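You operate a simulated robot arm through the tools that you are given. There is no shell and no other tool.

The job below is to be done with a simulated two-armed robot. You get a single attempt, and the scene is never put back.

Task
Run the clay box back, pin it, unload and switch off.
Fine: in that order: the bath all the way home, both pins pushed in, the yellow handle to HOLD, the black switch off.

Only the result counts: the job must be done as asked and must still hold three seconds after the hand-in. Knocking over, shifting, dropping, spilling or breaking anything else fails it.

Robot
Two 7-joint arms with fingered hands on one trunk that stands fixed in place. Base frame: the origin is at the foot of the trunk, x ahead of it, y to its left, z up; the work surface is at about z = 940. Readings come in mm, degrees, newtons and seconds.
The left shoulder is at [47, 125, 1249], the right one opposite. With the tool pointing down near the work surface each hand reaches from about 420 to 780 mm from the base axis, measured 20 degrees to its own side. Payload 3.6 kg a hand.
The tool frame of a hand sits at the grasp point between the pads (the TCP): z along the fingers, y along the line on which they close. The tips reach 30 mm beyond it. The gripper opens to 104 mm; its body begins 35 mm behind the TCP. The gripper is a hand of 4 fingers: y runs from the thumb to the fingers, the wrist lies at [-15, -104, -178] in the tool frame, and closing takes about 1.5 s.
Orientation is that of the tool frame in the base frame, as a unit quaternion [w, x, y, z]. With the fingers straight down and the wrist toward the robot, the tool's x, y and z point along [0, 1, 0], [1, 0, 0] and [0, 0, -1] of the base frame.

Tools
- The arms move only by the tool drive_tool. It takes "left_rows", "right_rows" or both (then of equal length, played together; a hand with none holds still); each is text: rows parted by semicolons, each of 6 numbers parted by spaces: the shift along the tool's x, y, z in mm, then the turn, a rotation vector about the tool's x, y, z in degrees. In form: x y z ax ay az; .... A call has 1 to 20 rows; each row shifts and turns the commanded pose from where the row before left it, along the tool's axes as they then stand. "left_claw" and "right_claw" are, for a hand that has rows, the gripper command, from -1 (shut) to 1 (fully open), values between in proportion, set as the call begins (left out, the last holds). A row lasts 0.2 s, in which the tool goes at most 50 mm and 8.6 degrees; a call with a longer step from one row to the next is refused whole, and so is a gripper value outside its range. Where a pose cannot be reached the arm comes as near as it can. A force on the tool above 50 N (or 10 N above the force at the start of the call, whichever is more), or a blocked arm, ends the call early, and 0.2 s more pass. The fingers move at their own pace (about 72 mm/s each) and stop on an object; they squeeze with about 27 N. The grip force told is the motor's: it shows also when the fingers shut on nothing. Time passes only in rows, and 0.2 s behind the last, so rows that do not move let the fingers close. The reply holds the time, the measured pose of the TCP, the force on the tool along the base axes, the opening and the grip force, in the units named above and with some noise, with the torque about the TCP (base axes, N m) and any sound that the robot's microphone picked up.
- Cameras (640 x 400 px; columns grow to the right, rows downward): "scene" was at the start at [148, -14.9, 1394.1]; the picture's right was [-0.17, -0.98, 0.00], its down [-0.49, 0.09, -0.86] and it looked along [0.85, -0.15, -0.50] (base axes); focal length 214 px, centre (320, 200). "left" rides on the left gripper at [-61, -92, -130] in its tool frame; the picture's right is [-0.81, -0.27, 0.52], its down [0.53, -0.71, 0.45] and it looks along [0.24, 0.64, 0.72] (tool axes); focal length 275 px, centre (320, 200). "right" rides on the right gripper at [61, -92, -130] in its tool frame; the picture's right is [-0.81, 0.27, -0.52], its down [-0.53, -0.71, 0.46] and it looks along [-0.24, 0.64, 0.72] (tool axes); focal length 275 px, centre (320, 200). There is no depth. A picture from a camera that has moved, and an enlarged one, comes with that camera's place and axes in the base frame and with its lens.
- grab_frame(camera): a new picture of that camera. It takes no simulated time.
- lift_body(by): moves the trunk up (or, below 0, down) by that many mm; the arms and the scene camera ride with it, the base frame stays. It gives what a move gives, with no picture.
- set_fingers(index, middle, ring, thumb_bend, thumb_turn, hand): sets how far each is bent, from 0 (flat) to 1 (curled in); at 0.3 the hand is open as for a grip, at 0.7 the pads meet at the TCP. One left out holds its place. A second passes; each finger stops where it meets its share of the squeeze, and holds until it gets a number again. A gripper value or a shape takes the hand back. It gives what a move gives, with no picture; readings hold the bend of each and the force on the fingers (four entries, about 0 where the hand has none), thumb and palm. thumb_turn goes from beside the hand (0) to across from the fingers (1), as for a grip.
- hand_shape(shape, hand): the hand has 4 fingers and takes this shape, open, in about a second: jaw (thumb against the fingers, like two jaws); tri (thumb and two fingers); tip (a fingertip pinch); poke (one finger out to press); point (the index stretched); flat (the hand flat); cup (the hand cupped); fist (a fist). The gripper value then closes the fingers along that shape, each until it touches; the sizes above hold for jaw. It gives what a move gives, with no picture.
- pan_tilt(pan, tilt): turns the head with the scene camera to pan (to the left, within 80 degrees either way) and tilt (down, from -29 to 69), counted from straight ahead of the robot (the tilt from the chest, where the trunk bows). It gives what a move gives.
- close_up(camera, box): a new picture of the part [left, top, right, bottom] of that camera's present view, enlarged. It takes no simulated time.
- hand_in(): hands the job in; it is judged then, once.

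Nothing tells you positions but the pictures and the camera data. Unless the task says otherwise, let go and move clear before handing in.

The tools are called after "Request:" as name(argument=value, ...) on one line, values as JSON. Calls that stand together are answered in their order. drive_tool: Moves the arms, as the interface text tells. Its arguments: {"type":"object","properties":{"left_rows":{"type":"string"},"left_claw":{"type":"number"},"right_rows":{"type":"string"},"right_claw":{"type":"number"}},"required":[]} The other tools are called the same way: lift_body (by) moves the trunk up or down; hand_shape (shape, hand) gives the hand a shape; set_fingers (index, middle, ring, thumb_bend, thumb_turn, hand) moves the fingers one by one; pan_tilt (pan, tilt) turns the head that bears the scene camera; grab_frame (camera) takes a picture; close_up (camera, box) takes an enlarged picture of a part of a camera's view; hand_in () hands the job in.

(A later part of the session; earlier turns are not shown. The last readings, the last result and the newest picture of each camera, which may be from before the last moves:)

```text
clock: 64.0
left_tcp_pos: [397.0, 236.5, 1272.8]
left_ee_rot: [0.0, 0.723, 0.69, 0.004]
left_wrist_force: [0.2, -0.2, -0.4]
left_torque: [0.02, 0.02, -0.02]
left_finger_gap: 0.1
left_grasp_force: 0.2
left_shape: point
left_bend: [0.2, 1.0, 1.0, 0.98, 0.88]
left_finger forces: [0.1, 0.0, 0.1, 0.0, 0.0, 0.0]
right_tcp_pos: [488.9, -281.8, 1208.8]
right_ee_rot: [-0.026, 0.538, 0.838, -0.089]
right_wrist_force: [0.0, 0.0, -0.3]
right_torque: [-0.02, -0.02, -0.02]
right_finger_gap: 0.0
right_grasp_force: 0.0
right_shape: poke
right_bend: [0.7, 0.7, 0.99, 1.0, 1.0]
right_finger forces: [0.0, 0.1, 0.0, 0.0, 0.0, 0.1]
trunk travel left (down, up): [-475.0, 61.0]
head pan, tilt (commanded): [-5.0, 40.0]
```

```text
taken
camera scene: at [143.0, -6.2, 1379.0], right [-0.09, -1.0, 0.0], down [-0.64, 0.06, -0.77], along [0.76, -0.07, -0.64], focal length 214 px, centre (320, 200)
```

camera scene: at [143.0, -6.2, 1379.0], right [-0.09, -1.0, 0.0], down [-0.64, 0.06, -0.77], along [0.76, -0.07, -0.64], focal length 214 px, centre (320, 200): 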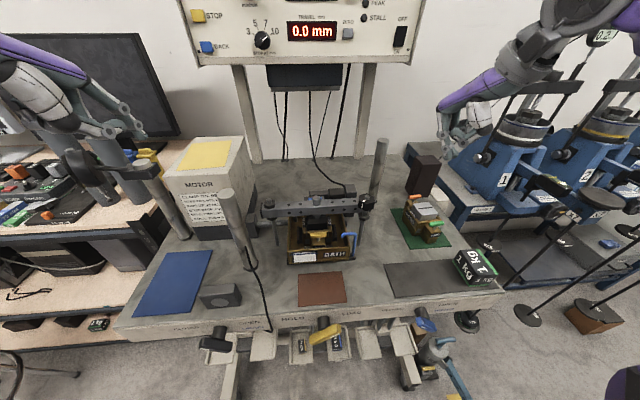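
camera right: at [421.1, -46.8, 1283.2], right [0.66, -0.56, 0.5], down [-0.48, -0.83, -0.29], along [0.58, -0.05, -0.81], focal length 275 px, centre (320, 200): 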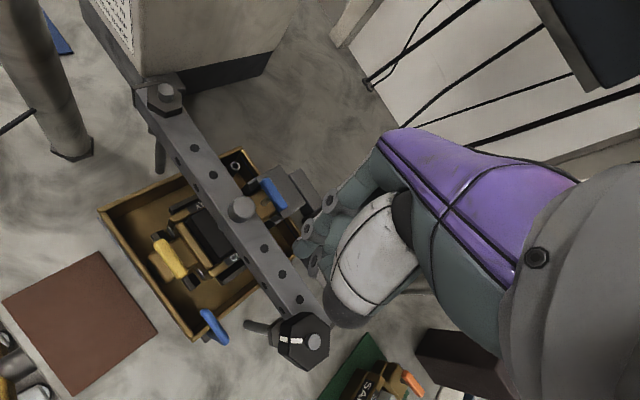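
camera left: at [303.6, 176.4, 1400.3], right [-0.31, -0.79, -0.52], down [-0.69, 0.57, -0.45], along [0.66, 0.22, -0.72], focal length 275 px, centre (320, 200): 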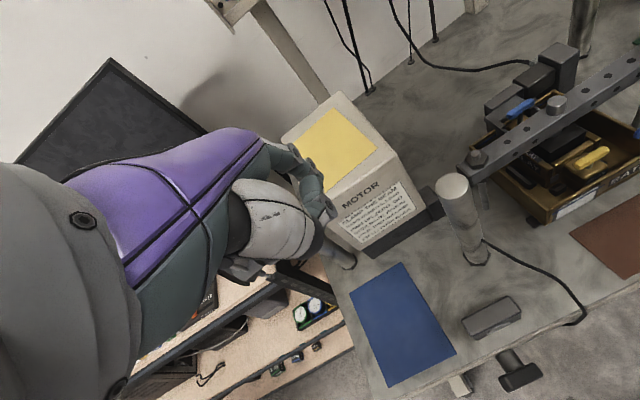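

I'll try the left arm (still in point shape, high up) toward the space above the blue pin.

Request:
hand_shape(shape="poke", hand="left")

Request:
drive_tool(left_rows="-36.5 25.1 9 0 0 0;-36.5 25.1 9 0 0 0;-36.5 25.1 9 0 0 0;-36.5 25.1 9 0 0 0;-36.5 25.1 9 0 0 0;-36.5 25.1 9 0 0 0;-36.5 25.1 9 0 0 0;0 0 0 0 0 0")

Request:
grab_frame(camera="scene")

```text
clock: 65.0
left_tcp_pos: [396.6, 237.2, 1271.4]
left_ee_rot: [-0.002, 0.724, 0.69, 0.002]
left_wrist_force: [0.6, 0.7, 0.6]
left_torque: [0.0, -0.04, 0.04]
left_finger_gap: 0.0
left_grasp_force: 0.0
left_shape: poke
left_bend: [0.7, 0.7, 0.99, 1.0, 1.0]
left_finger forces: [0.0, 0.0, 0.0, 0.0, 0.0, 0.0]
right_tcp_pos: [489.5, -282.8, 1207.5]
right_ee_rot: [-0.026, 0.538, 0.838, -0.089]
right_wrist_force: [0.0, 0.0, 0.2]
right_torque: [0.01, 0.03, 0.01]
right_finger_gap: 0.2
right_grasp_force: 0.0
right_shape: poke
right_bend: [0.7, 0.7, 0.99, 1.0, 1.0]
right_finger forces: [0.0, 0.0, 0.0, 0.0, 0.0, 0.0]
trunk travel left (down, up): [-475.0, 61.0]
head pan, tilt (commanded): [-5.0, 40.0]
```

```text
clock: 66.8
left_tcp_pos: [559.5, -25.8, 1210.2]
left_ee_rot: [-0.002, 0.724, 0.69, 0.003]
left_wrist_force: [0.4, -0.4, 0.0]
left_torque: [0.01, 0.01, 0.02]
left_finger_gap: 0.0
left_grasp_force: 0.1
left_shape: poke
left_bend: [0.7, 0.7, 0.99, 1.0, 1.0]
left_finger forces: [0.1, 0.1, 0.0, 0.0, 0.1, 0.1]
right_tcp_pos: [489.6, -281.6, 1207.1]
right_ee_rot: [-0.024, 0.536, 0.839, -0.089]
right_wrist_force: [-0.4, -0.4, -0.7]
right_torque: [-0.06, 0.0, 0.01]
right_finger_gap: 0.0
right_grasp_force: 0.0
right_shape: poke
right_bend: [0.7, 0.7, 0.99, 1.0, 1.0]
right_finger forces: [0.1, 0.0, 0.0, 0.1, 0.0, 0.1]
trunk travel left (down, up): [-475.0, 61.0]
head pan, tilt (commanded): [-5.0, 40.0]
```

```text
taken
camera scene: at [143.4, -6.0, 1379.0], right [-0.09, -1.0, 0.0], down [-0.64, 0.06, -0.77], along [0.76, -0.07, -0.64], focal length 214 px, centre (320, 200)
```

scene: 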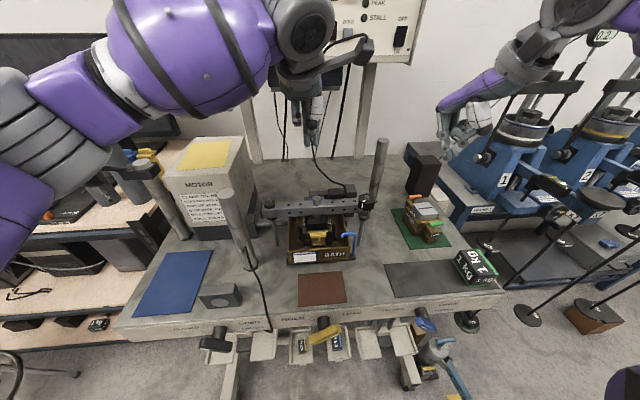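

The left arm reaches it easily. Now I'll add the tilt for thumb clearance and check the views.

Request:
drive_tool(left_rows="0 0 0 6 0 0;0 0 0 6 0 0;0 0 0 6 0 0;0 0 0 0 0 0")

Request:
close_up(camera="scene", box=[240, 60, 400, 240])

Request:
grab_frame(camera="left")

Request:
grab_frame(camera="right")

```text
clock: 67.8
left_tcp_pos: [559.5, -25.7, 1208.2]
left_ee_rot: [-0.116, 0.715, 0.681, -0.105]
left_wrist_force: [0.8, -1.2, 1.1]
left_torque: [0.0, -0.02, 0.01]
left_finger_gap: 0.0
left_grasp_force: 0.0
left_shape: poke
left_bend: [0.7, 0.7, 0.99, 1.0, 1.0]
left_finger forces: [0.0, 0.0, 0.0, 0.0, 0.0, 0.0]
right_tcp_pos: [489.3, -281.3, 1207.5]
right_ee_rot: [-0.025, 0.537, 0.838, -0.09]
right_wrist_force: [-0.4, 0.1, 0.1]
right_torque: [-0.01, 0.02, 0.02]
right_finger_gap: 0.0
right_grasp_force: 0.0
right_shape: poke
right_bend: [0.7, 0.7, 0.99, 1.0, 1.0]
right_finger forces: [0.0, 0.0, 0.0, 0.0, 0.0, 0.0]
trunk travel left (down, up): [-475.0, 61.0]
head pan, tilt (commanded): [-5.0, 40.0]
```

```text
2.22 times, centred on (320, 150) of scene
camera zoom: at [143.5, -6.5, 1379.0], right [-0.09, -1.0, 0.0], down [-0.64, 0.06, -0.77], along [0.76, -0.07, -0.64], focal length 477 px, centre (320, 311)
```

zoom: 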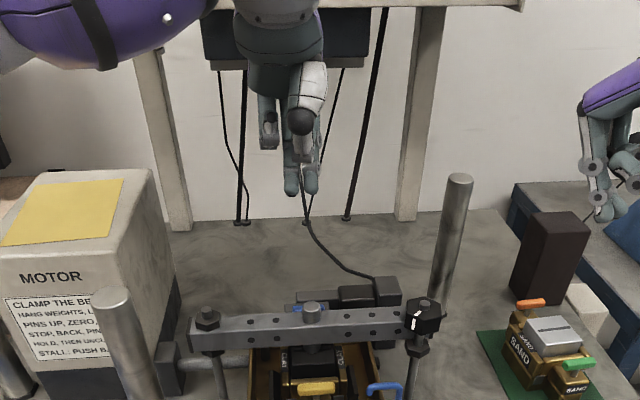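

```text
taken
camera left: at [509.3, -87.4, 1359.3], right [-0.46, -0.79, -0.41], down [-0.79, 0.57, -0.21], along [0.4, 0.23, -0.89], focal length 275 px, centre (320, 200)
```

left: 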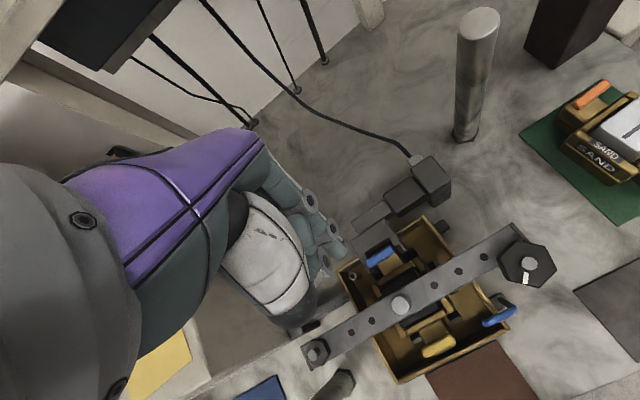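

```text
taken
camera right: at [400.0, -247.5, 1348.1], right [0.66, -0.56, 0.5], down [-0.48, -0.83, -0.29], along [0.58, -0.05, -0.81], focal length 275 px, centre (320, 200)
```

right: 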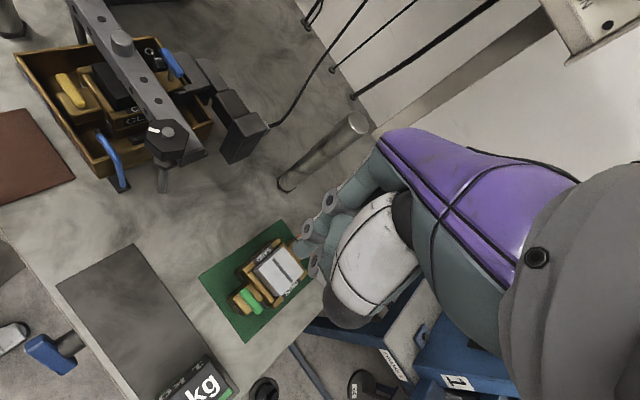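

The tilt is fine, and the fingertip pair is at about (550, −25, 1180), right over the blue T. I'll descend.

Request:
drive_tool(left_rows="-1 7.7 23.8 0 0 0;-1 7.7 23.8 0 0 0;-1 7.7 23.8 0 0 0;0 6.2 19 0 0 0;0 0 0 0 0 0")

Request:
close_up(camera="scene", box=[260, 130, 380, 230])

Request:
close_up(camera="left", box=[240, 150, 480, 350])

Request:
close_up(camera="right", box=[60, 0, 300, 150])

```text
clock: 69.0
left_tcp_pos: [559.2, -27.6, 1111.8]
left_ee_rot: [-0.115, 0.715, 0.682, -0.104]
left_wrist_force: [-0.4, -0.6, -0.4]
left_torque: [0.03, 0.02, 0.0]
left_finger_gap: 0.0
left_grasp_force: 0.0
left_shape: poke
left_bend: [0.7, 0.7, 0.99, 1.0, 1.0]
left_finger forces: [0.0, 0.0, 0.0, 0.1, 0.0, 0.0]
right_tcp_pos: [489.0, -283.2, 1207.2]
right_ee_rot: [-0.026, 0.537, 0.838, -0.089]
right_wrist_force: [0.4, 0.5, 0.7]
right_torque: [-0.01, 0.02, 0.02]
right_finger_gap: 0.1
right_grasp_force: 0.1
right_shape: poke
right_bend: [0.7, 0.7, 0.99, 1.0, 1.0]
right_finger forces: [0.0, 0.1, 0.0, 0.1, 0.0, 0.0]
trunk travel left (down, up): [-475.0, 61.0]
head pan, tilt (commanded): [-5.0, 40.0]
```

```text
4.00 times, centred on (320, 180) of scene
camera zoom: at [143.5, -6.8, 1379.0], right [-0.09, -1.0, 0.0], down [-0.64, 0.06, -0.77], along [0.76, -0.07, -0.64], focal length 858 px, centre (320, 280)
```

zoom: 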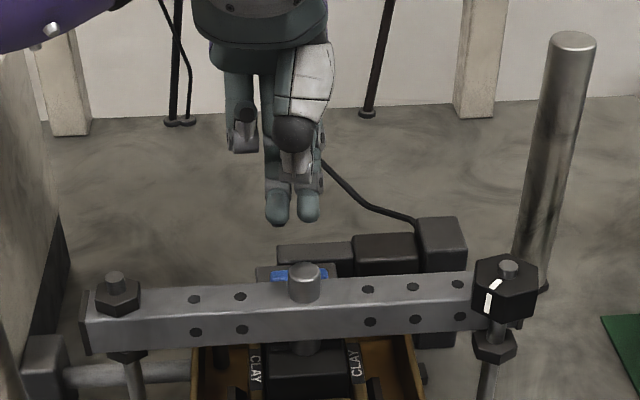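

```text
2.00 times, centred on (360, 250) of left
camera zoom: at [509.2, -89.1, 1262.8], right [-0.46, -0.79, -0.41], down [-0.79, 0.57, -0.21], along [0.4, 0.23, -0.89], focal length 551 px, centre (240, 100)
```

zoom: 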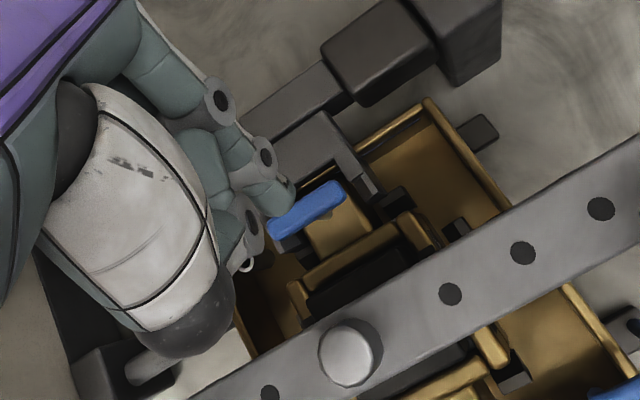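

```text
2.67 times, centred on (180, 75) of right
camera zoom: at [400.1, -247.8, 1348.0], right [0.66, -0.56, 0.5], down [-0.48, -0.83, -0.29], along [0.58, -0.05, -0.81], focal length 734 px, centre (693, 533)
```

zoom: 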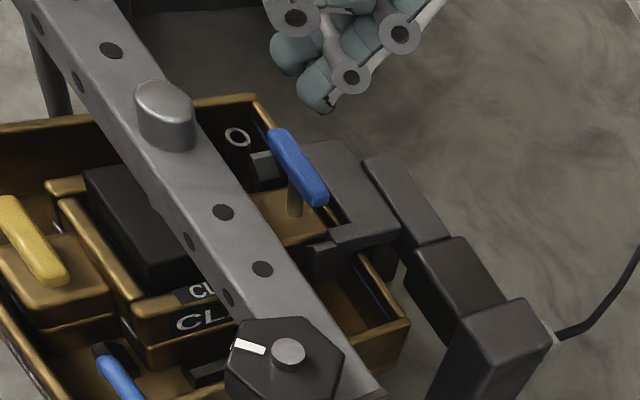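

The near views put the T at about (551, −35, 1047), so I'll shift 6 mm right and continue down.

Request:
drive_tool(left_rows="-6 0.9 0 0 0 0;0 3.7 11.4 0 0 0;0 3.7 11.4 0 0 0;0 0 0 0 0 0")

Request:
close_up(camera="left", box=[240, 150, 480, 350])

Request:
close_up(camera="right", box=[100, 0, 260, 100])

Request:
close_up(camera="scene", box=[280, 140, 360, 220])

```text
clock: 70.0
left_tcp_pos: [560.4, -34.8, 1087.7]
left_ee_rot: [-0.116, 0.715, 0.681, -0.105]
left_wrist_force: [0.7, 0.5, -0.1]
left_torque: [0.0, -0.01, -0.01]
left_finger_gap: 0.0
left_grasp_force: 0.1
left_shape: poke
left_bend: [0.7, 0.7, 0.99, 1.0, 1.0]
left_finger forces: [0.1, 0.0, 0.1, 0.0, 0.1, 0.0]
right_tcp_pos: [489.4, -283.6, 1207.0]
right_ee_rot: [-0.025, 0.537, 0.839, -0.089]
right_wrist_force: [1.3, 0.1, 0.2]
right_torque: [0.03, 0.0, 0.01]
right_finger_gap: 0.3
right_grasp_force: 0.1
right_shape: poke
right_bend: [0.7, 0.7, 0.99, 1.0, 1.0]
right_finger forces: [0.1, 0.1, 0.0, 0.0, 0.1, 0.0]
trunk travel left (down, up): [-475.0, 61.0]
head pan, tilt (commanded): [-5.0, 40.0]
```

```text
2.00 times, centred on (360, 250) of left
camera zoom: at [510.6, -95.6, 1238.3], right [-0.46, -0.79, -0.41], down [-0.79, 0.57, -0.21], along [0.4, 0.23, -0.89], focal length 551 px, centre (240, 100)
```

zoom: 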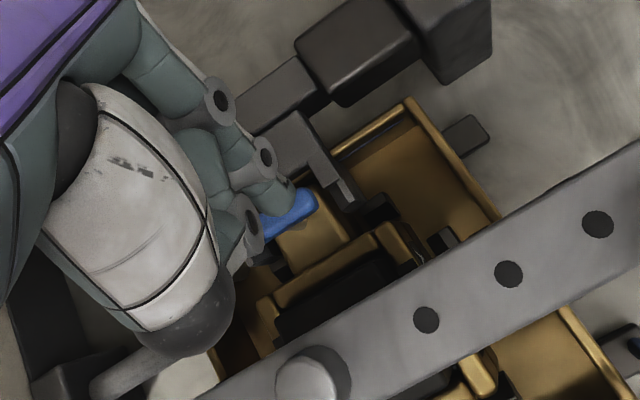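

```text
4.00 times, centred on (180, 50) of right
camera zoom: at [400.1, -247.7, 1348.0], right [0.66, -0.56, 0.5], down [-0.48, -0.83, -0.29], along [0.58, -0.05, -0.81], focal length 1101 px, centre (880, 800)
```

zoom: 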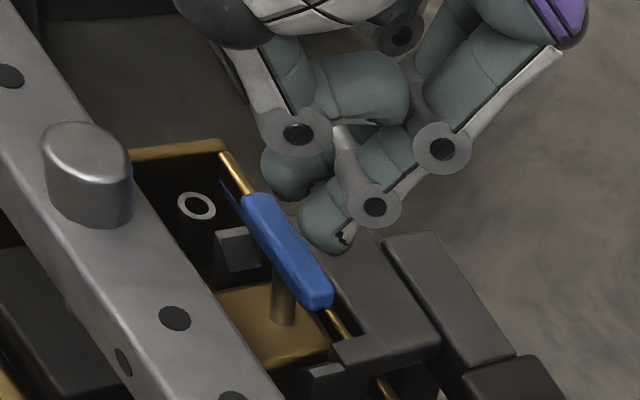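

```text
5.00 times, centred on (320, 180) of scene
camera zoom: at [143.6, -6.7, 1379.0], right [-0.09, -1.0, 0.0], down [-0.64, 0.06, -0.77], along [0.76, -0.07, -0.64], focal length 1072 px, centre (320, 300)
```

zoom: 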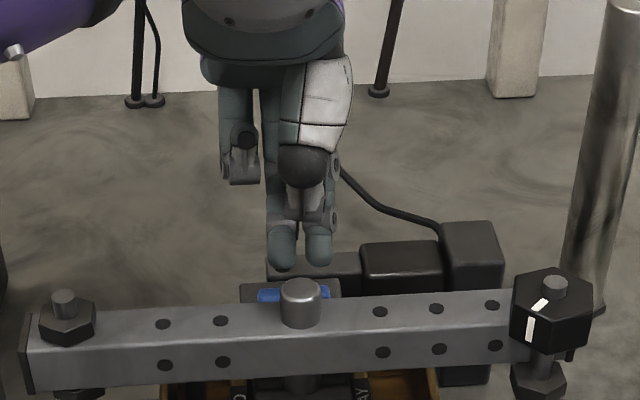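

Comparing views, the tips are about 5 mm too far forward relative to the T, so I'll shift back 5 mm and continue down slowly.

Request:
drive_tool(left_rows="-0.2 -4.7 1.5 0 0 0;0 1.5 4.75 0 0 0;0 0.9 2.9 0 0 0;0 0 0 0 0 0")

Request:
close_up(camera="right", box=[100, 0, 260, 100])

Request:
close_up(camera="scene", box=[280, 140, 360, 220])

```text
clock: 71.0
left_tcp_pos: [555.8, -34.1, 1079.6]
left_ee_rot: [-0.115, 0.715, 0.682, -0.105]
left_wrist_force: [1.1, -0.5, 0.5]
left_torque: [-0.03, -0.05, -0.01]
left_finger_gap: 0.2
left_grasp_force: 0.0
left_shape: poke
left_bend: [0.7, 0.7, 0.99, 1.0, 1.0]
left_finger forces: [0.1, 0.1, 0.0, 0.0, 0.1, 0.0]
right_tcp_pos: [488.9, -282.9, 1207.2]
right_ee_rot: [-0.026, 0.538, 0.838, -0.089]
right_wrist_force: [0.0, -0.5, 0.0]
right_torque: [0.02, -0.02, 0.01]
right_finger_gap: 0.0
right_grasp_force: 0.0
right_shape: poke
right_bend: [0.7, 0.7, 0.99, 1.0, 1.0]
right_finger forces: [0.0, 0.1, 0.1, 0.1, 0.0, 0.0]
trunk travel left (down, up): [-475.0, 61.0]
head pan, tilt (commanded): [-5.0, 40.0]
```

```text
4.00 times, centred on (180, 50) of right
camera zoom: at [400.2, -247.7, 1348.0], right [0.66, -0.56, 0.5], down [-0.48, -0.83, -0.29], along [0.58, -0.05, -0.81], focal length 1101 px, centre (880, 800)
```

zoom: 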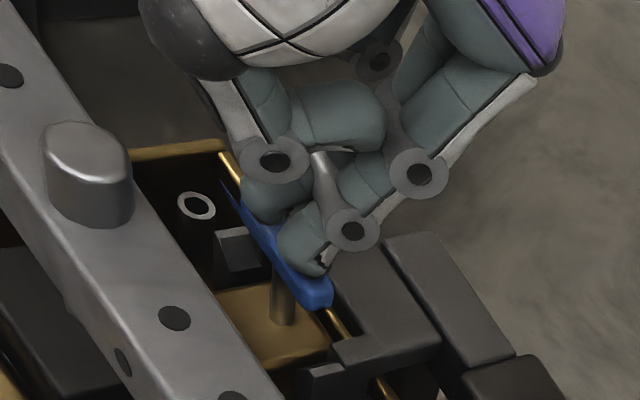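

```text
5.00 times, centred on (320, 180) of scene
camera zoom: at [143.6, -6.7, 1379.0], right [-0.09, -1.0, 0.0], down [-0.64, 0.06, -0.77], along [0.76, -0.07, -0.64], focal length 1072 px, centre (320, 300)
```

zoom: 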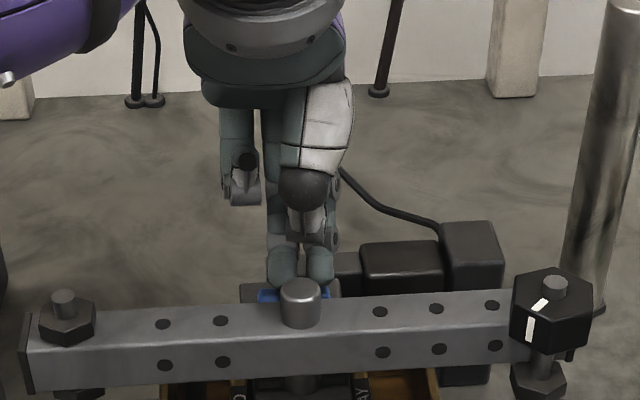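

The tips are right over the T. I'll press down in small steps.

Request:
drive_tool(left_rows="0 -1.1 3.1 0 0 0;0 0.8 2.4 0 0 0;0 0.8 2.4 0 0 0")

Request:
close_up(camera="right", box=[100, 0, 260, 100])

```text
clock: 71.8
left_tcp_pos: [554.2, -33.8, 1072.8]
left_ee_rot: [-0.114, 0.715, 0.682, -0.105]
left_wrist_force: [-0.5, -0.4, 1.3]
left_torque: [0.01, 0.0, 0.03]
left_finger_gap: 0.0
left_grasp_force: 0.0
left_shape: poke
left_bend: [0.7, 0.7, 0.99, 1.0, 1.0]
left_finger forces: [1.3, 0.1, 0.0, 0.1, 0.1, 0.0]
right_tcp_pos: [488.0, -284.1, 1207.5]
right_ee_rot: [-0.025, 0.538, 0.838, -0.089]
right_wrist_force: [-0.6, -0.3, -0.1]
right_torque: [0.0, -0.03, 0.01]
right_finger_gap: 0.2
right_grasp_force: 0.1
right_shape: poke
right_bend: [0.7, 0.7, 0.99, 1.0, 1.0]
right_finger forces: [0.1, 0.1, 0.0, 0.0, 0.1, 0.0]
trunk travel left (down, up): [-475.0, 61.0]
head pan, tilt (commanded): [-5.0, 40.0]
```

```text
4.00 times, centred on (180, 50) of right
camera zoom: at [400.1, -247.7, 1348.0], right [0.66, -0.56, 0.5], down [-0.48, -0.83, -0.29], along [0.58, -0.05, -0.81], focal length 1101 px, centre (880, 800)
```

zoom: 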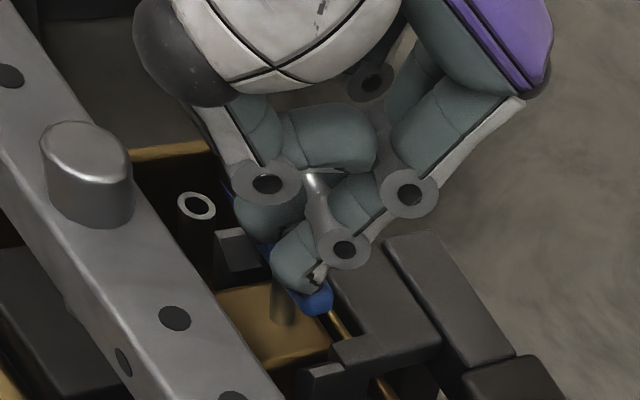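

Contact (1.3 N on the index). I'll push the pin in.

Request:
drive_tool(left_rows="0 0.8 2.4 0 0 0;0 0.8 2.4 0 0 0;0 0.8 2.4 0 0 0;0 0.8 2.4 0 0 0")

Request:
close_up(camera="right", box=[100, 0, 260, 100])

```text
clock: 72.8
left_tcp_pos: [553.0, -33.6, 1062.8]
left_ee_rot: [-0.115, 0.715, 0.682, -0.104]
left_wrist_force: [0.7, -0.2, 1.9]
left_torque: [-0.02, -0.01, 0.01]
left_finger_gap: 0.0
left_grasp_force: 0.0
left_shape: poke
left_bend: [0.7, 0.7, 0.99, 1.0, 1.0]
left_finger forces: [1.9, 0.0, 0.0, 0.0, 0.0, 0.0]
right_tcp_pos: [489.7, -282.5, 1207.3]
right_ee_rot: [-0.026, 0.537, 0.838, -0.09]
right_wrist_force: [0.9, 0.2, 0.1]
right_torque: [-0.01, -0.01, 0.0]
right_finger_gap: 0.0
right_grasp_force: 0.1
right_shape: poke
right_bend: [0.7, 0.7, 0.99, 1.0, 1.0]
right_finger forces: [0.1, 0.0, 0.0, 0.0, 0.0, 0.1]
trunk travel left (down, up): [-475.0, 61.0]
head pan, tilt (commanded): [-5.0, 40.0]
```

```text
4.00 times, centred on (180, 50) of right
camera zoom: at [400.0, -247.7, 1348.1], right [0.66, -0.56, 0.5], down [-0.48, -0.83, -0.29], along [0.58, -0.05, -0.81], focal length 1101 px, centre (880, 800)
```

zoom: 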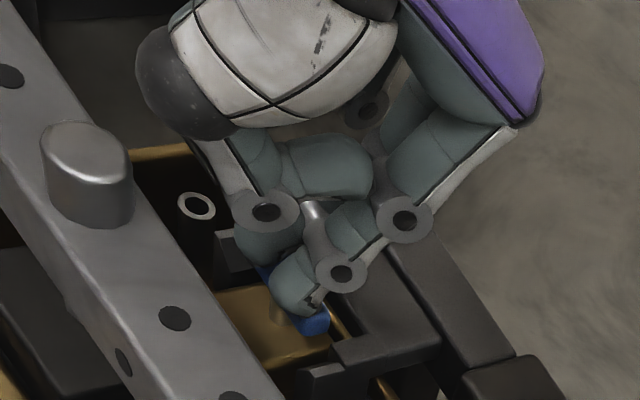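

The pin slides easily and has moved about 10 mm. I'll continue until it bottoms out.

Request:
drive_tool(left_rows="0 0.8 2.4 0 0 0;0 0.8 2.4 0 0 0;0 0.8 2.4 0 0 0")

Request:
close_up(camera="right", box=[100, 0, 260, 100])

```text
clock: 73.5
left_tcp_pos: [555.7, -35.1, 1060.6]
left_ee_rot: [-0.109, 0.716, 0.682, -0.102]
left_wrist_force: [9.6, -3.6, 36.9]
left_torque: [-0.33, -0.02, 0.14]
left_finger_gap: 0.0
left_grasp_force: 0.0
left_shape: poke
left_bend: [0.7, 0.7, 0.99, 1.0, 1.0]
left_finger forces: [34.6, 2.4, 0.1, 0.0, 0.0, 0.0]
right_tcp_pos: [486.4, -283.1, 1209.0]
right_ee_rot: [-0.024, 0.537, 0.839, -0.089]
right_wrist_force: [0.1, -0.2, 0.5]
right_torque: [-0.02, 0.01, 0.02]
right_finger_gap: 0.0
right_grasp_force: 0.2
right_shape: poke
right_bend: [0.7, 0.7, 0.99, 1.0, 1.0]
right_finger forces: [0.0, 0.1, 0.1, 0.0, 0.0, 0.0]
trunk travel left (down, up): [-475.0, 61.0]
head pan, tilt (commanded): [-5.0, 40.0]
```

```text
4.00 times, centred on (180, 50) of right
camera zoom: at [398.4, -248.2, 1349.4], right [0.66, -0.56, 0.5], down [-0.48, -0.83, -0.29], along [0.58, -0.05, -0.81], focal length 1101 px, centre (880, 800)
```

zoom: 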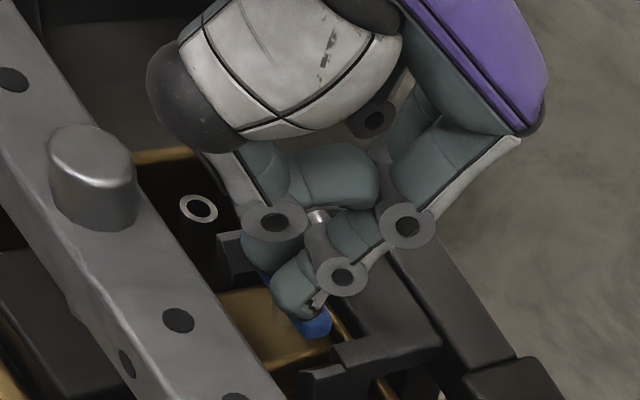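

It bottomed at 37 N after about 12 mm, the same travel as the yellow pin. I'll raise the hand straight up and check both pins.

Request:
drive_tool(left_rows="0 -3 -9.5 0 0 0;0 -9.3 -28.5 0 0 0;0 -9.3 -28.5 0 0 0;0 -9.3 -28.5 0 0 0;0 -9.3 -28.5 0 0 0;0 -9.3 -28.5 0 0 0;0 0 0 0 0 0")

Request:
close_up(camera="right", box=[0, 0, 260, 160])

Request:
close_up(camera="left", box=[320, 200, 520, 400])

Request:
close_up(camera="scene", box=[260, 170, 380, 245])

```text
clock: 75.2
left_tcp_pos: [553.8, -35.5, 1212.6]
left_ee_rot: [-0.115, 0.715, 0.682, -0.105]
left_wrist_force: [-1.0, 1.3, 0.3]
left_torque: [-0.02, -0.06, 0.01]
left_finger_gap: 0.0
left_grasp_force: 0.0
left_shape: poke
left_bend: [0.7, 0.7, 0.99, 1.0, 1.0]
left_finger forces: [0.0, 0.0, 0.0, 0.1, 0.0, 0.0]
right_tcp_pos: [489.8, -282.2, 1207.8]
right_ee_rot: [-0.025, 0.537, 0.838, -0.09]
right_wrist_force: [-0.5, 0.0, 0.8]
right_torque: [0.0, 0.04, 0.05]
right_finger_gap: 0.1
right_grasp_force: 0.0
right_shape: poke
right_bend: [0.7, 0.7, 0.99, 1.0, 1.0]
right_finger forces: [0.0, 0.0, 0.0, 0.0, 0.0, 0.0]
trunk travel left (down, up): [-475.0, 61.0]
head pan, tilt (commanded): [-5.0, 40.0]
```

```text
2.46 times, centred on (130, 80) of right
camera zoom: at [400.5, -247.6, 1347.8], right [0.66, -0.56, 0.5], down [-0.48, -0.83, -0.29], along [0.58, -0.05, -0.81], focal length 678 px, centre (788, 495)
```

zoom: 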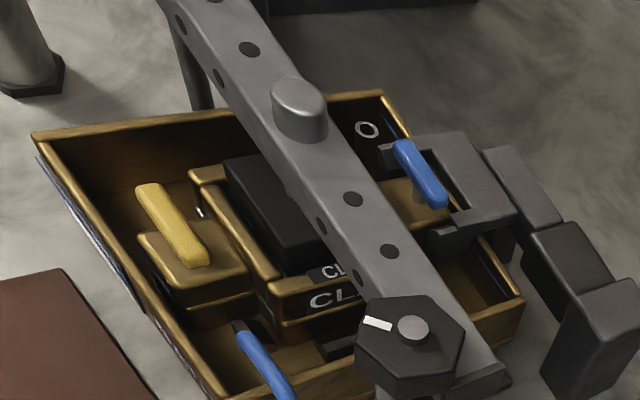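

```text
2.00 times, centred on (420, 300) of left
camera zoom: at [504.2, -97.3, 1364.0], right [-0.46, -0.79, -0.41], down [-0.79, 0.57, -0.21], along [0.4, 0.23, -0.89], focal length 551 px, centre (120, 0)
```

zoom: 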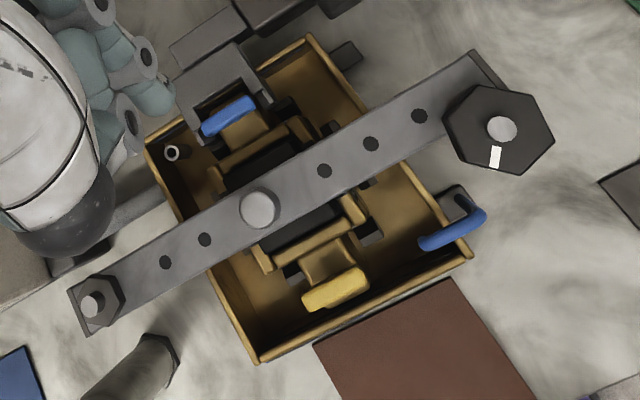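

```text
5.33 times, centred on (320, 208) of scene
camera zoom: at [143.9, -6.6, 1378.9], right [-0.09, -1.0, 0.0], down [-0.64, 0.06, -0.77], along [0.76, -0.07, -0.64], focal length 1144 px, centre (320, 160)
```

zoom: 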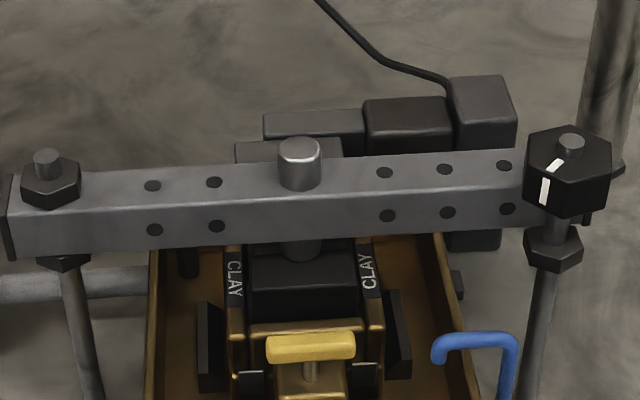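

Request:
close_up(camera="right", box=[30, 50, 130, 120])

Request:
close_up(camera="right", box=[130, 30, 230, 100])

Request:
close_up(camera="right", box=[190, 220, 330, 320])

```text
5.71 times, centred on (80, 85) of right
camera zoom: at [400.5, -247.6, 1347.8], right [0.66, -0.56, 0.5], down [-0.48, -0.83, -0.29], along [0.58, -0.05, -0.81], focal length 1573 px, centre (1691, 857)
```

zoom: 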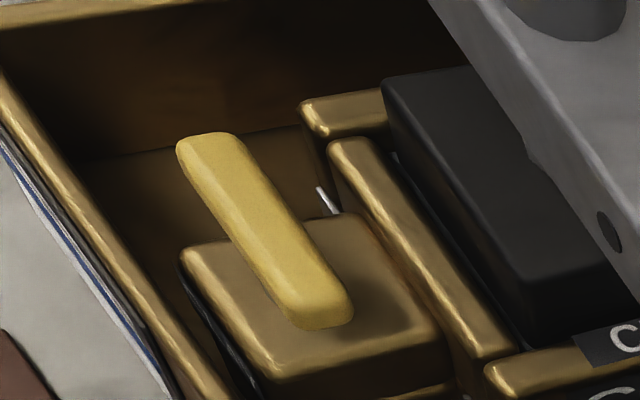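

```text
5.71 times, centred on (180, 65) of right
camera zoom: at [400.5, -247.6, 1347.8], right [0.66, -0.56, 0.5], down [-0.48, -0.83, -0.29], along [0.58, -0.05, -0.81], focal length 1573 px, centre (1120, 971)
```

zoom: 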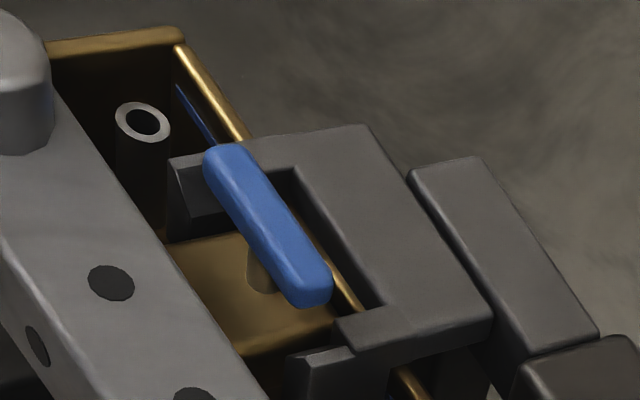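

```text
4.00 times, centred on (260, 270) of right
camera zoom: at [400.5, -247.6, 1347.8], right [0.66, -0.56, 0.5], down [-0.48, -0.83, -0.29], along [0.58, -0.05, -0.81], focal length 1101 px, centre (560, -80)
```

zoom: 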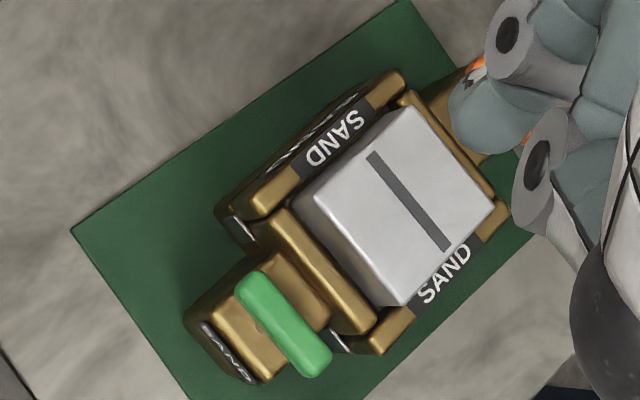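

Both pins are seated. Next is the yellow handle on the bench front. I'll pull the left hand back toward the bench edge, bring the right hand back to its rest yaw, and look down at the handle.

Request:
drive_tool(left_rows="7.2 -38.2 2.6 0 0 0;7.2 -38.2 2.6 0 0 0;7.2 -38.2 2.6 0 0 0;7.2 -38.2 2.6 0 0 0;7.2 -38.2 2.6 0 0 0", right_rows="-1.1 -3.5 -19.7 0.45 1.47 8.2;-1.1 -3.5 -19.7 0.45 1.47 8.2;-1.1 -3.5 -19.7 0.45 1.47 8.2;-1.1 -3.5 -19.7 0 0 0;-1.1 -3.5 -19.7 0 0 0")

Request:
hand_shape(shape="point", hand="left")

Request:
lift_body(by=60)

Request:
pan_tilt(pan=0, tilt=60)

Request:
grab_frame(camera="scene")

Request:
grab_frame(camera="left")

Request:
grab_frame(camera="right")

```text
clock: 76.3
left_tcp_pos: [366.6, 11.4, 1263.1]
left_ee_rot: [-0.114, 0.715, 0.682, -0.105]
left_wrist_force: [-0.6, 0.0, 0.2]
left_torque: [-0.02, -0.01, 0.0]
left_finger_gap: 0.0
left_grasp_force: 0.0
left_shape: poke
left_bend: [0.7, 0.7, 0.99, 1.0, 1.0]
left_finger forces: [0.0, 0.0, 0.1, 0.1, 0.0, 0.1]
right_tcp_pos: [489.7, -282.0, 1307.9]
right_ee_rot: [-0.043, 0.706, 0.702, -0.082]
right_wrist_force: [-0.2, 0.8, 0.2]
right_torque: [-0.03, -0.02, -0.04]
right_finger_gap: 0.0
right_grasp_force: 0.2
right_shape: poke
right_bend: [0.7, 0.7, 0.99, 1.0, 1.0]
right_finger forces: [0.0, 0.0, 0.0, 0.0, 0.1, 0.0]
trunk travel left (down, up): [-475.0, 61.0]
head pan, tilt (commanded): [-5.0, 40.0]
```

```text
clock: 77.2
left_tcp_pos: [368.1, 9.8, 1263.7]
left_ee_rot: [-0.115, 0.715, 0.681, -0.106]
left_wrist_force: [0.0, 0.4, -0.1]
left_torque: [0.02, -0.06, -0.02]
left_finger_gap: 0.0
left_grasp_force: 0.0
left_shape: point
left_bend: [0.2, 1.0, 1.0, 0.98, 0.88]
left_finger forces: [0.0, 0.0, 0.0, 0.0, 0.0, 0.0]
right_tcp_pos: [490.1, -283.9, 1307.1]
right_ee_rot: [-0.044, 0.707, 0.701, -0.083]
right_wrist_force: [-0.4, -0.2, 0.2]
right_torque: [-0.02, 0.02, 0.01]
right_finger_gap: 0.0
right_grasp_force: 0.1
right_shape: poke
right_bend: [0.7, 0.7, 0.99, 1.0, 1.0]
right_finger forces: [0.1, 0.0, 0.0, 0.1, 0.0, 0.0]
trunk travel left (down, up): [-475.0, 61.0]
head pan, tilt (commanded): [-5.0, 40.0]
```

```text
clock: 78.2
left_tcp_pos: [371.2, 8.3, 1319.5]
left_ee_rot: [-0.116, 0.716, 0.681, -0.105]
left_wrist_force: [0.0, 0.2, 0.1]
left_torque: [0.0, 0.03, -0.03]
left_finger_gap: 0.0
left_grasp_force: 0.0
left_shape: point
left_bend: [0.2, 1.0, 1.0, 0.98, 0.88]
left_finger forces: [0.1, 0.0, 0.0, 0.1, 0.0, 0.0]
right_tcp_pos: [491.5, -282.6, 1365.2]
right_ee_rot: [-0.045, 0.706, 0.702, -0.082]
right_wrist_force: [0.2, 0.1, -0.5]
right_torque: [-0.01, 0.02, 0.03]
right_finger_gap: 0.1
right_grasp_force: 0.0
right_shape: poke
right_bend: [0.7, 0.7, 0.99, 1.0, 1.0]
right_finger forces: [0.1, 0.1, 0.1, 0.1, 0.1, 0.0]
trunk travel left (down, up): [-535.0, 1.0]
head pan, tilt (commanded): [-5.0, 40.0]
```

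```text
clock: 79.1
left_tcp_pos: [369.3, 9.6, 1321.3]
left_ee_rot: [-0.115, 0.715, 0.681, -0.104]
left_wrist_force: [0.0, -0.9, 0.4]
left_torque: [0.01, 0.01, -0.05]
left_finger_gap: 0.0
left_grasp_force: 0.1
left_shape: point
left_bend: [0.2, 1.0, 1.0, 0.98, 0.88]
left_finger forces: [0.0, 0.1, 0.0, 0.0, 0.0, 0.1]
right_tcp_pos: [489.5, -282.2, 1367.6]
right_ee_rot: [-0.043, 0.707, 0.701, -0.082]
right_wrist_force: [0.4, 1.1, 1.1]
right_torque: [0.01, -0.02, 0.01]
right_finger_gap: 0.1
right_grasp_force: 0.0
right_shape: poke
right_bend: [0.7, 0.7, 0.99, 1.0, 1.0]
right_finger forces: [0.0, 0.0, 0.1, 0.0, 0.0, 0.0]
trunk travel left (down, up): [-535.0, 1.0]
head pan, tilt (commanded): [0.0, 60.0]
```

```text
taken
camera scene: at [66.8, 0.7, 1416.6], right [0.0, -1.0, 0.0], down [-0.87, 0.0, -0.5], along [0.5, 0.0, -0.87], focal length 214 px, centre (320, 200)
```

scene: 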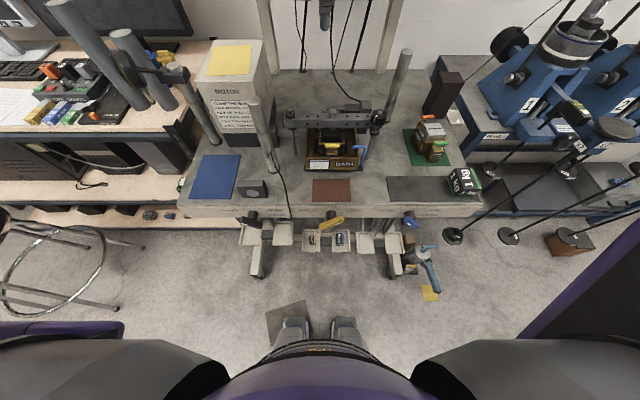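

```text
taken
camera left: at [319.4, -51.8, 1472.1], right [-0.46, -0.79, -0.41], down [-0.79, 0.57, -0.21], along [0.4, 0.23, -0.89], focal length 275 px, centre (320, 200)
```

left: 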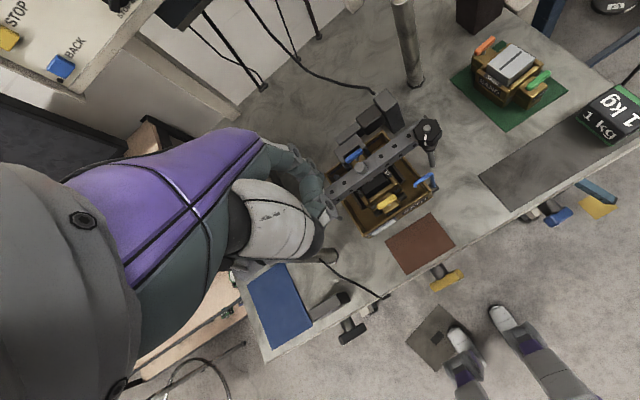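

```text
taken
camera right: at [422.9, -212.8, 1508.4], right [0.36, -0.78, 0.5], down [-0.78, -0.55, -0.29], along [0.51, -0.29, -0.81], focal length 275 px, centre (320, 200)
```

right: 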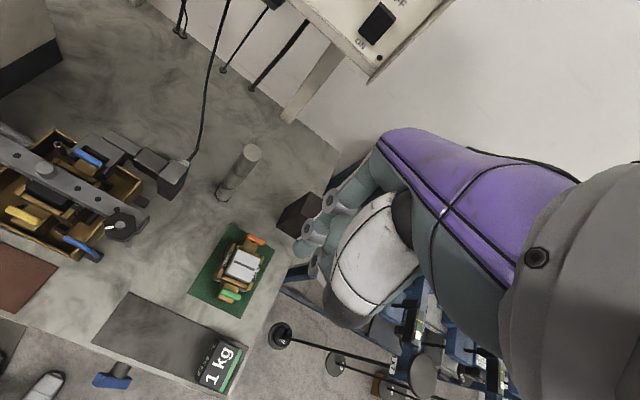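

Request:
close_up(camera="left", box=[390, 230, 510, 330])

Request:
close_up(camera="scene", box=[280, 190, 390, 260])

```text
4.00 times, centred on (450, 280) of left
camera zoom: at [319.4, -51.8, 1472.1], right [-0.46, -0.79, -0.41], down [-0.79, 0.57, -0.21], along [0.4, 0.23, -0.89], focal length 1101 px, centre (-200, -120)
```

zoom: 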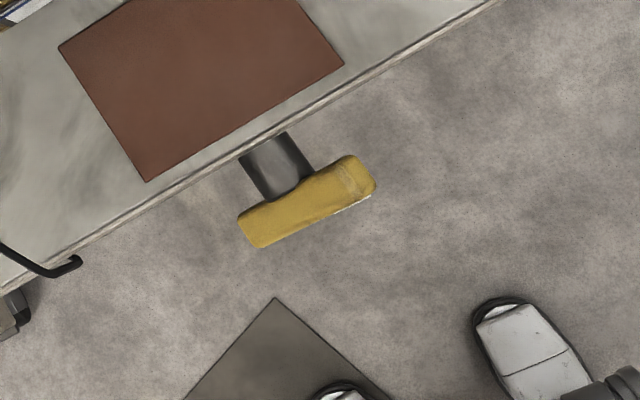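

```text
5.71 times, centred on (335, 225) of scene
camera zoom: at [66.8, 0.7, 1416.6], right [0.0, -1.0, 0.0], down [-0.87, 0.0, -0.5], along [0.5, 0.0, -0.87], focal length 1226 px, centre (234, 57)
```

zoom: 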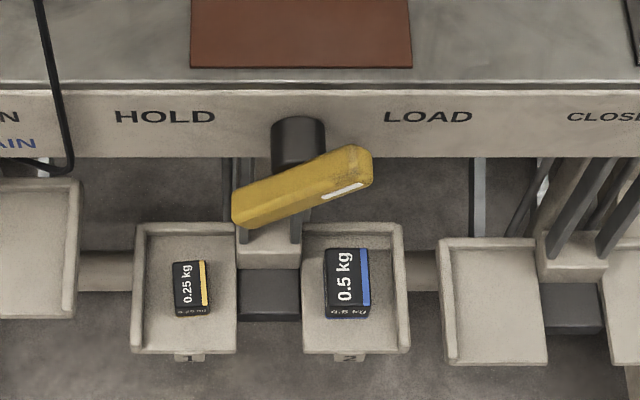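

The bar is centred at about (298, −33, 894) and tilted 45°, with the marked end up toward LOAD. HOLD should be the mirrored 45° up-left. My plan is to hang the left index vertically beside the marked end's right side and sweep it left. I'll tilt the hand a bit more first.

Request:
drive_tool(left_rows="0 0 0 8 0 0;0 0 0 0 0 0")

```text
clock: 79.7
left_tcp_pos: [369.1, 10.3, 1322.1]
left_ee_rot: [-0.164, 0.705, 0.673, -0.153]
left_wrist_force: [0.0, 0.6, 0.3]
left_torque: [0.0, 0.0, 0.01]
left_finger_gap: 0.0
left_grasp_force: 0.1
left_shape: point
left_bend: [0.2, 1.0, 1.0, 0.98, 0.88]
left_finger forces: [0.0, 0.0, 0.0, 0.1, 0.0, 0.1]
right_tcp_pos: [489.7, -282.4, 1367.7]
right_ee_rot: [-0.043, 0.707, 0.701, -0.082]
right_wrist_force: [-0.4, 0.7, -0.1]
right_torque: [0.02, 0.0, -0.01]
right_finger_gap: 0.1
right_grasp_force: 0.1
right_shape: poke
right_bend: [0.7, 0.7, 0.99, 1.0, 1.0]
right_finger forces: [0.0, 0.1, 0.0, 0.1, 0.0, 0.1]
trunk travel left (down, up): [-535.0, 1.0]
head pan, tilt (commanded): [0.0, 60.0]
```

Request:
drive_tool(left_rows="-12.8 3.6 43.9 0 0 0;-12.8 3.6 43.9 0 0 0;-12.8 3.6 43.9 0 0 0;-12.8 3.6 43.9 0 0 0;-12.8 3.6 43.9 0 0 0;-12.8 3.6 43.9 0 0 0;-12.8 3.6 43.9 0 0 0;0 0 0 0 0 0")

Request:
grab_frame(camera="scene")

Request:
grab_frame(camera="left")

```text
clock: 81.5
left_tcp_pos: [252.0, -71.6, 1033.4]
left_ee_rot: [-0.164, 0.705, 0.673, -0.152]
left_wrist_force: [-1.0, -0.4, -0.6]
left_torque: [0.01, -0.02, 0.0]
left_finger_gap: 0.1
left_grasp_force: 0.1
left_shape: point
left_bend: [0.2, 1.0, 1.0, 0.98, 0.88]
left_finger forces: [0.0, 0.0, 0.0, 0.1, 0.0, 0.1]
right_tcp_pos: [489.9, -282.6, 1366.8]
right_ee_rot: [-0.043, 0.707, 0.701, -0.082]
right_wrist_force: [0.1, -0.1, -0.5]
right_torque: [0.02, 0.02, 0.01]
right_finger_gap: 0.1
right_grasp_force: 0.0
right_shape: poke
right_bend: [0.7, 0.7, 0.99, 1.0, 1.0]
right_finger forces: [0.0, 0.1, 0.0, 0.0, 0.0, 0.1]
trunk travel left (down, up): [-535.0, 1.0]
head pan, tilt (commanded): [0.0, 60.0]
```

```text
taken
camera scene: at [67.1, 1.0, 1416.5], right [0.0, -1.0, 0.0], down [-0.87, 0.0, -0.5], along [0.5, 0.0, -0.87], focal length 214 px, centre (320, 200)
```

scene: 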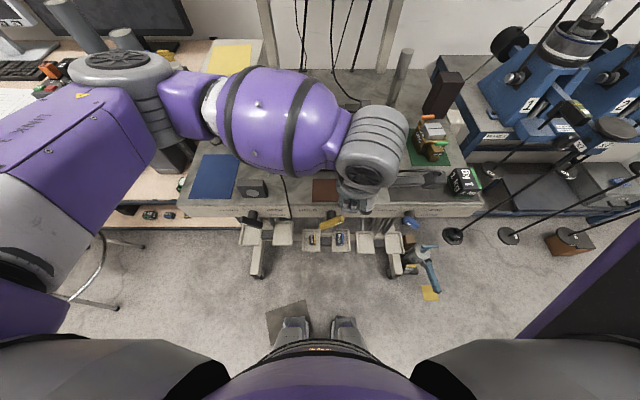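

```text
taken
camera left: at [224.3, -134.0, 1189.2], right [-0.51, -0.78, -0.35], down [-0.81, 0.57, -0.09], along [0.28, 0.24, -0.93], focal length 275 px, centre (320, 200)
```

left: 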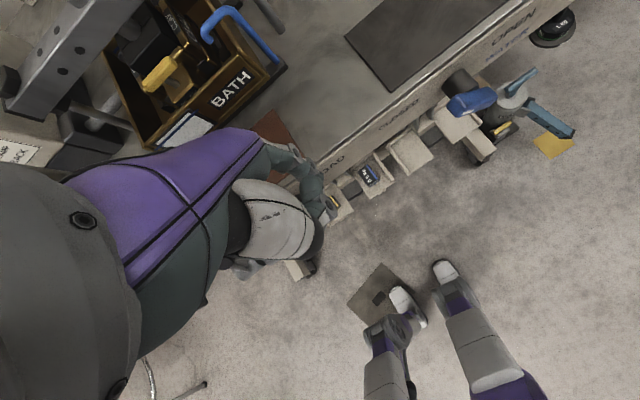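

Request:
close_up(camera="scene", box=[300, 170, 400, 245])

Request:
close_up(camera="left", box=[260, 130, 420, 250])

Request:
grab_frame(camera="right")

```text
5.33 times, centred on (350, 208) of scene
camera zoom: at [67.1, 1.0, 1416.5], right [0.0, -1.0, 0.0], down [-0.87, 0.0, -0.5], along [0.5, 0.0, -0.87], focal length 1144 px, centre (160, 160)
```

zoom: 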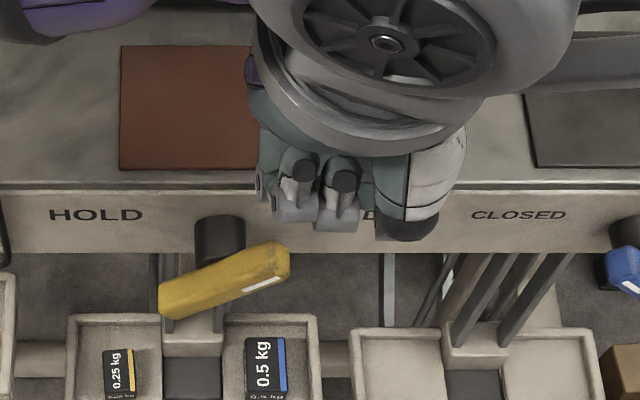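

```text
3.33 times, centred on (340, 190) of left
camera zoom: at [224.3, -134.0, 1189.2], right [-0.51, -0.78, -0.35], down [-0.81, 0.57, -0.09], along [0.28, 0.24, -0.93], focal length 918 px, centre (253, 233)
```

zoom: 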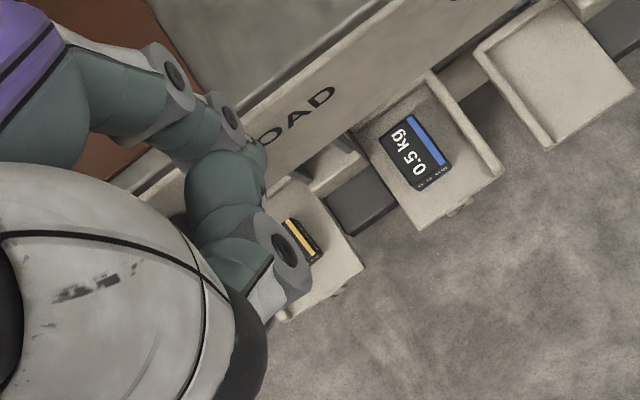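

```text
taken
camera right: at [423.2, -212.6, 1508.3], right [0.36, -0.78, 0.5], down [-0.78, -0.55, -0.29], along [0.51, -0.29, -0.81], focal length 275 px, centre (320, 200)
```

right: 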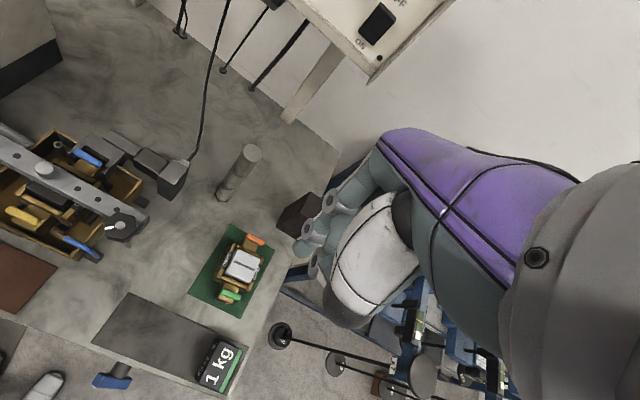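

The hand is placed to the right of the handle. I'll descend beside the marked end.

Request:
drive_tool(left_rows="0 12.4 25.5 0 0 0;0 12.4 25.5 0 0 0;0 10 20.6 0 0 0;0 0 0 0 0 0")

Request:
close_up(camera="scene", box=[300, 170, 400, 245])

Request:
close_up(camera="left", box=[260, 130, 420, 250])

```text
clock: 82.5
left_tcp_pos: [252.9, -71.9, 953.0]
left_ee_rot: [-0.165, 0.706, 0.672, -0.151]
left_wrist_force: [-0.8, -0.3, -0.2]
left_torque: [0.01, 0.01, 0.0]
left_finger_gap: 0.2
left_grasp_force: 0.0
left_shape: point
left_bend: [0.2, 1.0, 1.0, 0.98, 0.88]
left_finger forces: [0.1, 0.0, 0.0, 0.1, 0.1, 0.1]
right_tcp_pos: [490.2, -282.8, 1367.2]
right_ee_rot: [-0.043, 0.706, 0.702, -0.082]
right_wrist_force: [-1.1, -0.4, 0.3]
right_torque: [-0.01, 0.0, 0.0]
right_finger_gap: 0.0
right_grasp_force: 0.1
right_shape: poke
right_bend: [0.7, 0.7, 0.99, 1.0, 1.0]
right_finger forces: [0.0, 0.1, 0.0, 0.0, 0.0, 0.1]
trunk travel left (down, up): [-535.0, 1.0]
head pan, tilt (commanded): [0.0, 60.0]
```

```text
5.33 times, centred on (350, 208) of scene
camera zoom: at [67.0, 0.7, 1416.5], right [0.0, -1.0, 0.0], down [-0.87, 0.0, -0.5], along [0.5, 0.0, -0.87], focal length 1144 px, centre (160, 160)
```

zoom: 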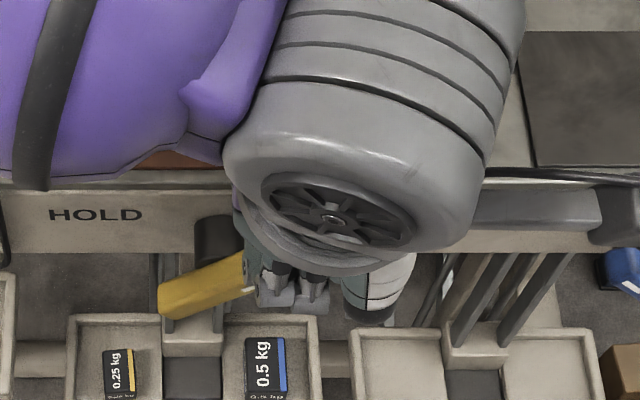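

```text
3.33 times, centred on (340, 190) of left
camera zoom: at [225.3, -134.1, 1110.1], right [-0.51, -0.78, -0.35], down [-0.81, 0.57, -0.09], along [0.28, 0.24, -0.93], focal length 918 px, centre (253, 233)
```

zoom: 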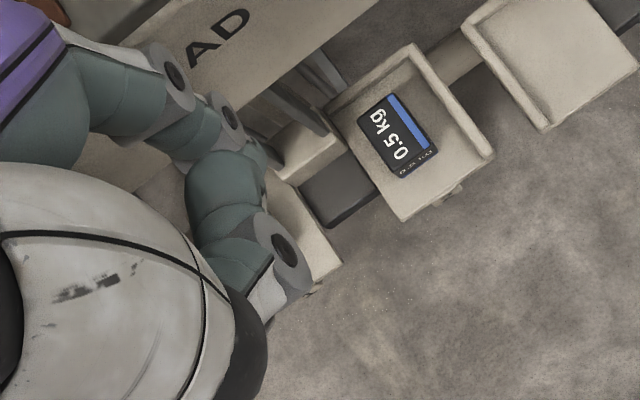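

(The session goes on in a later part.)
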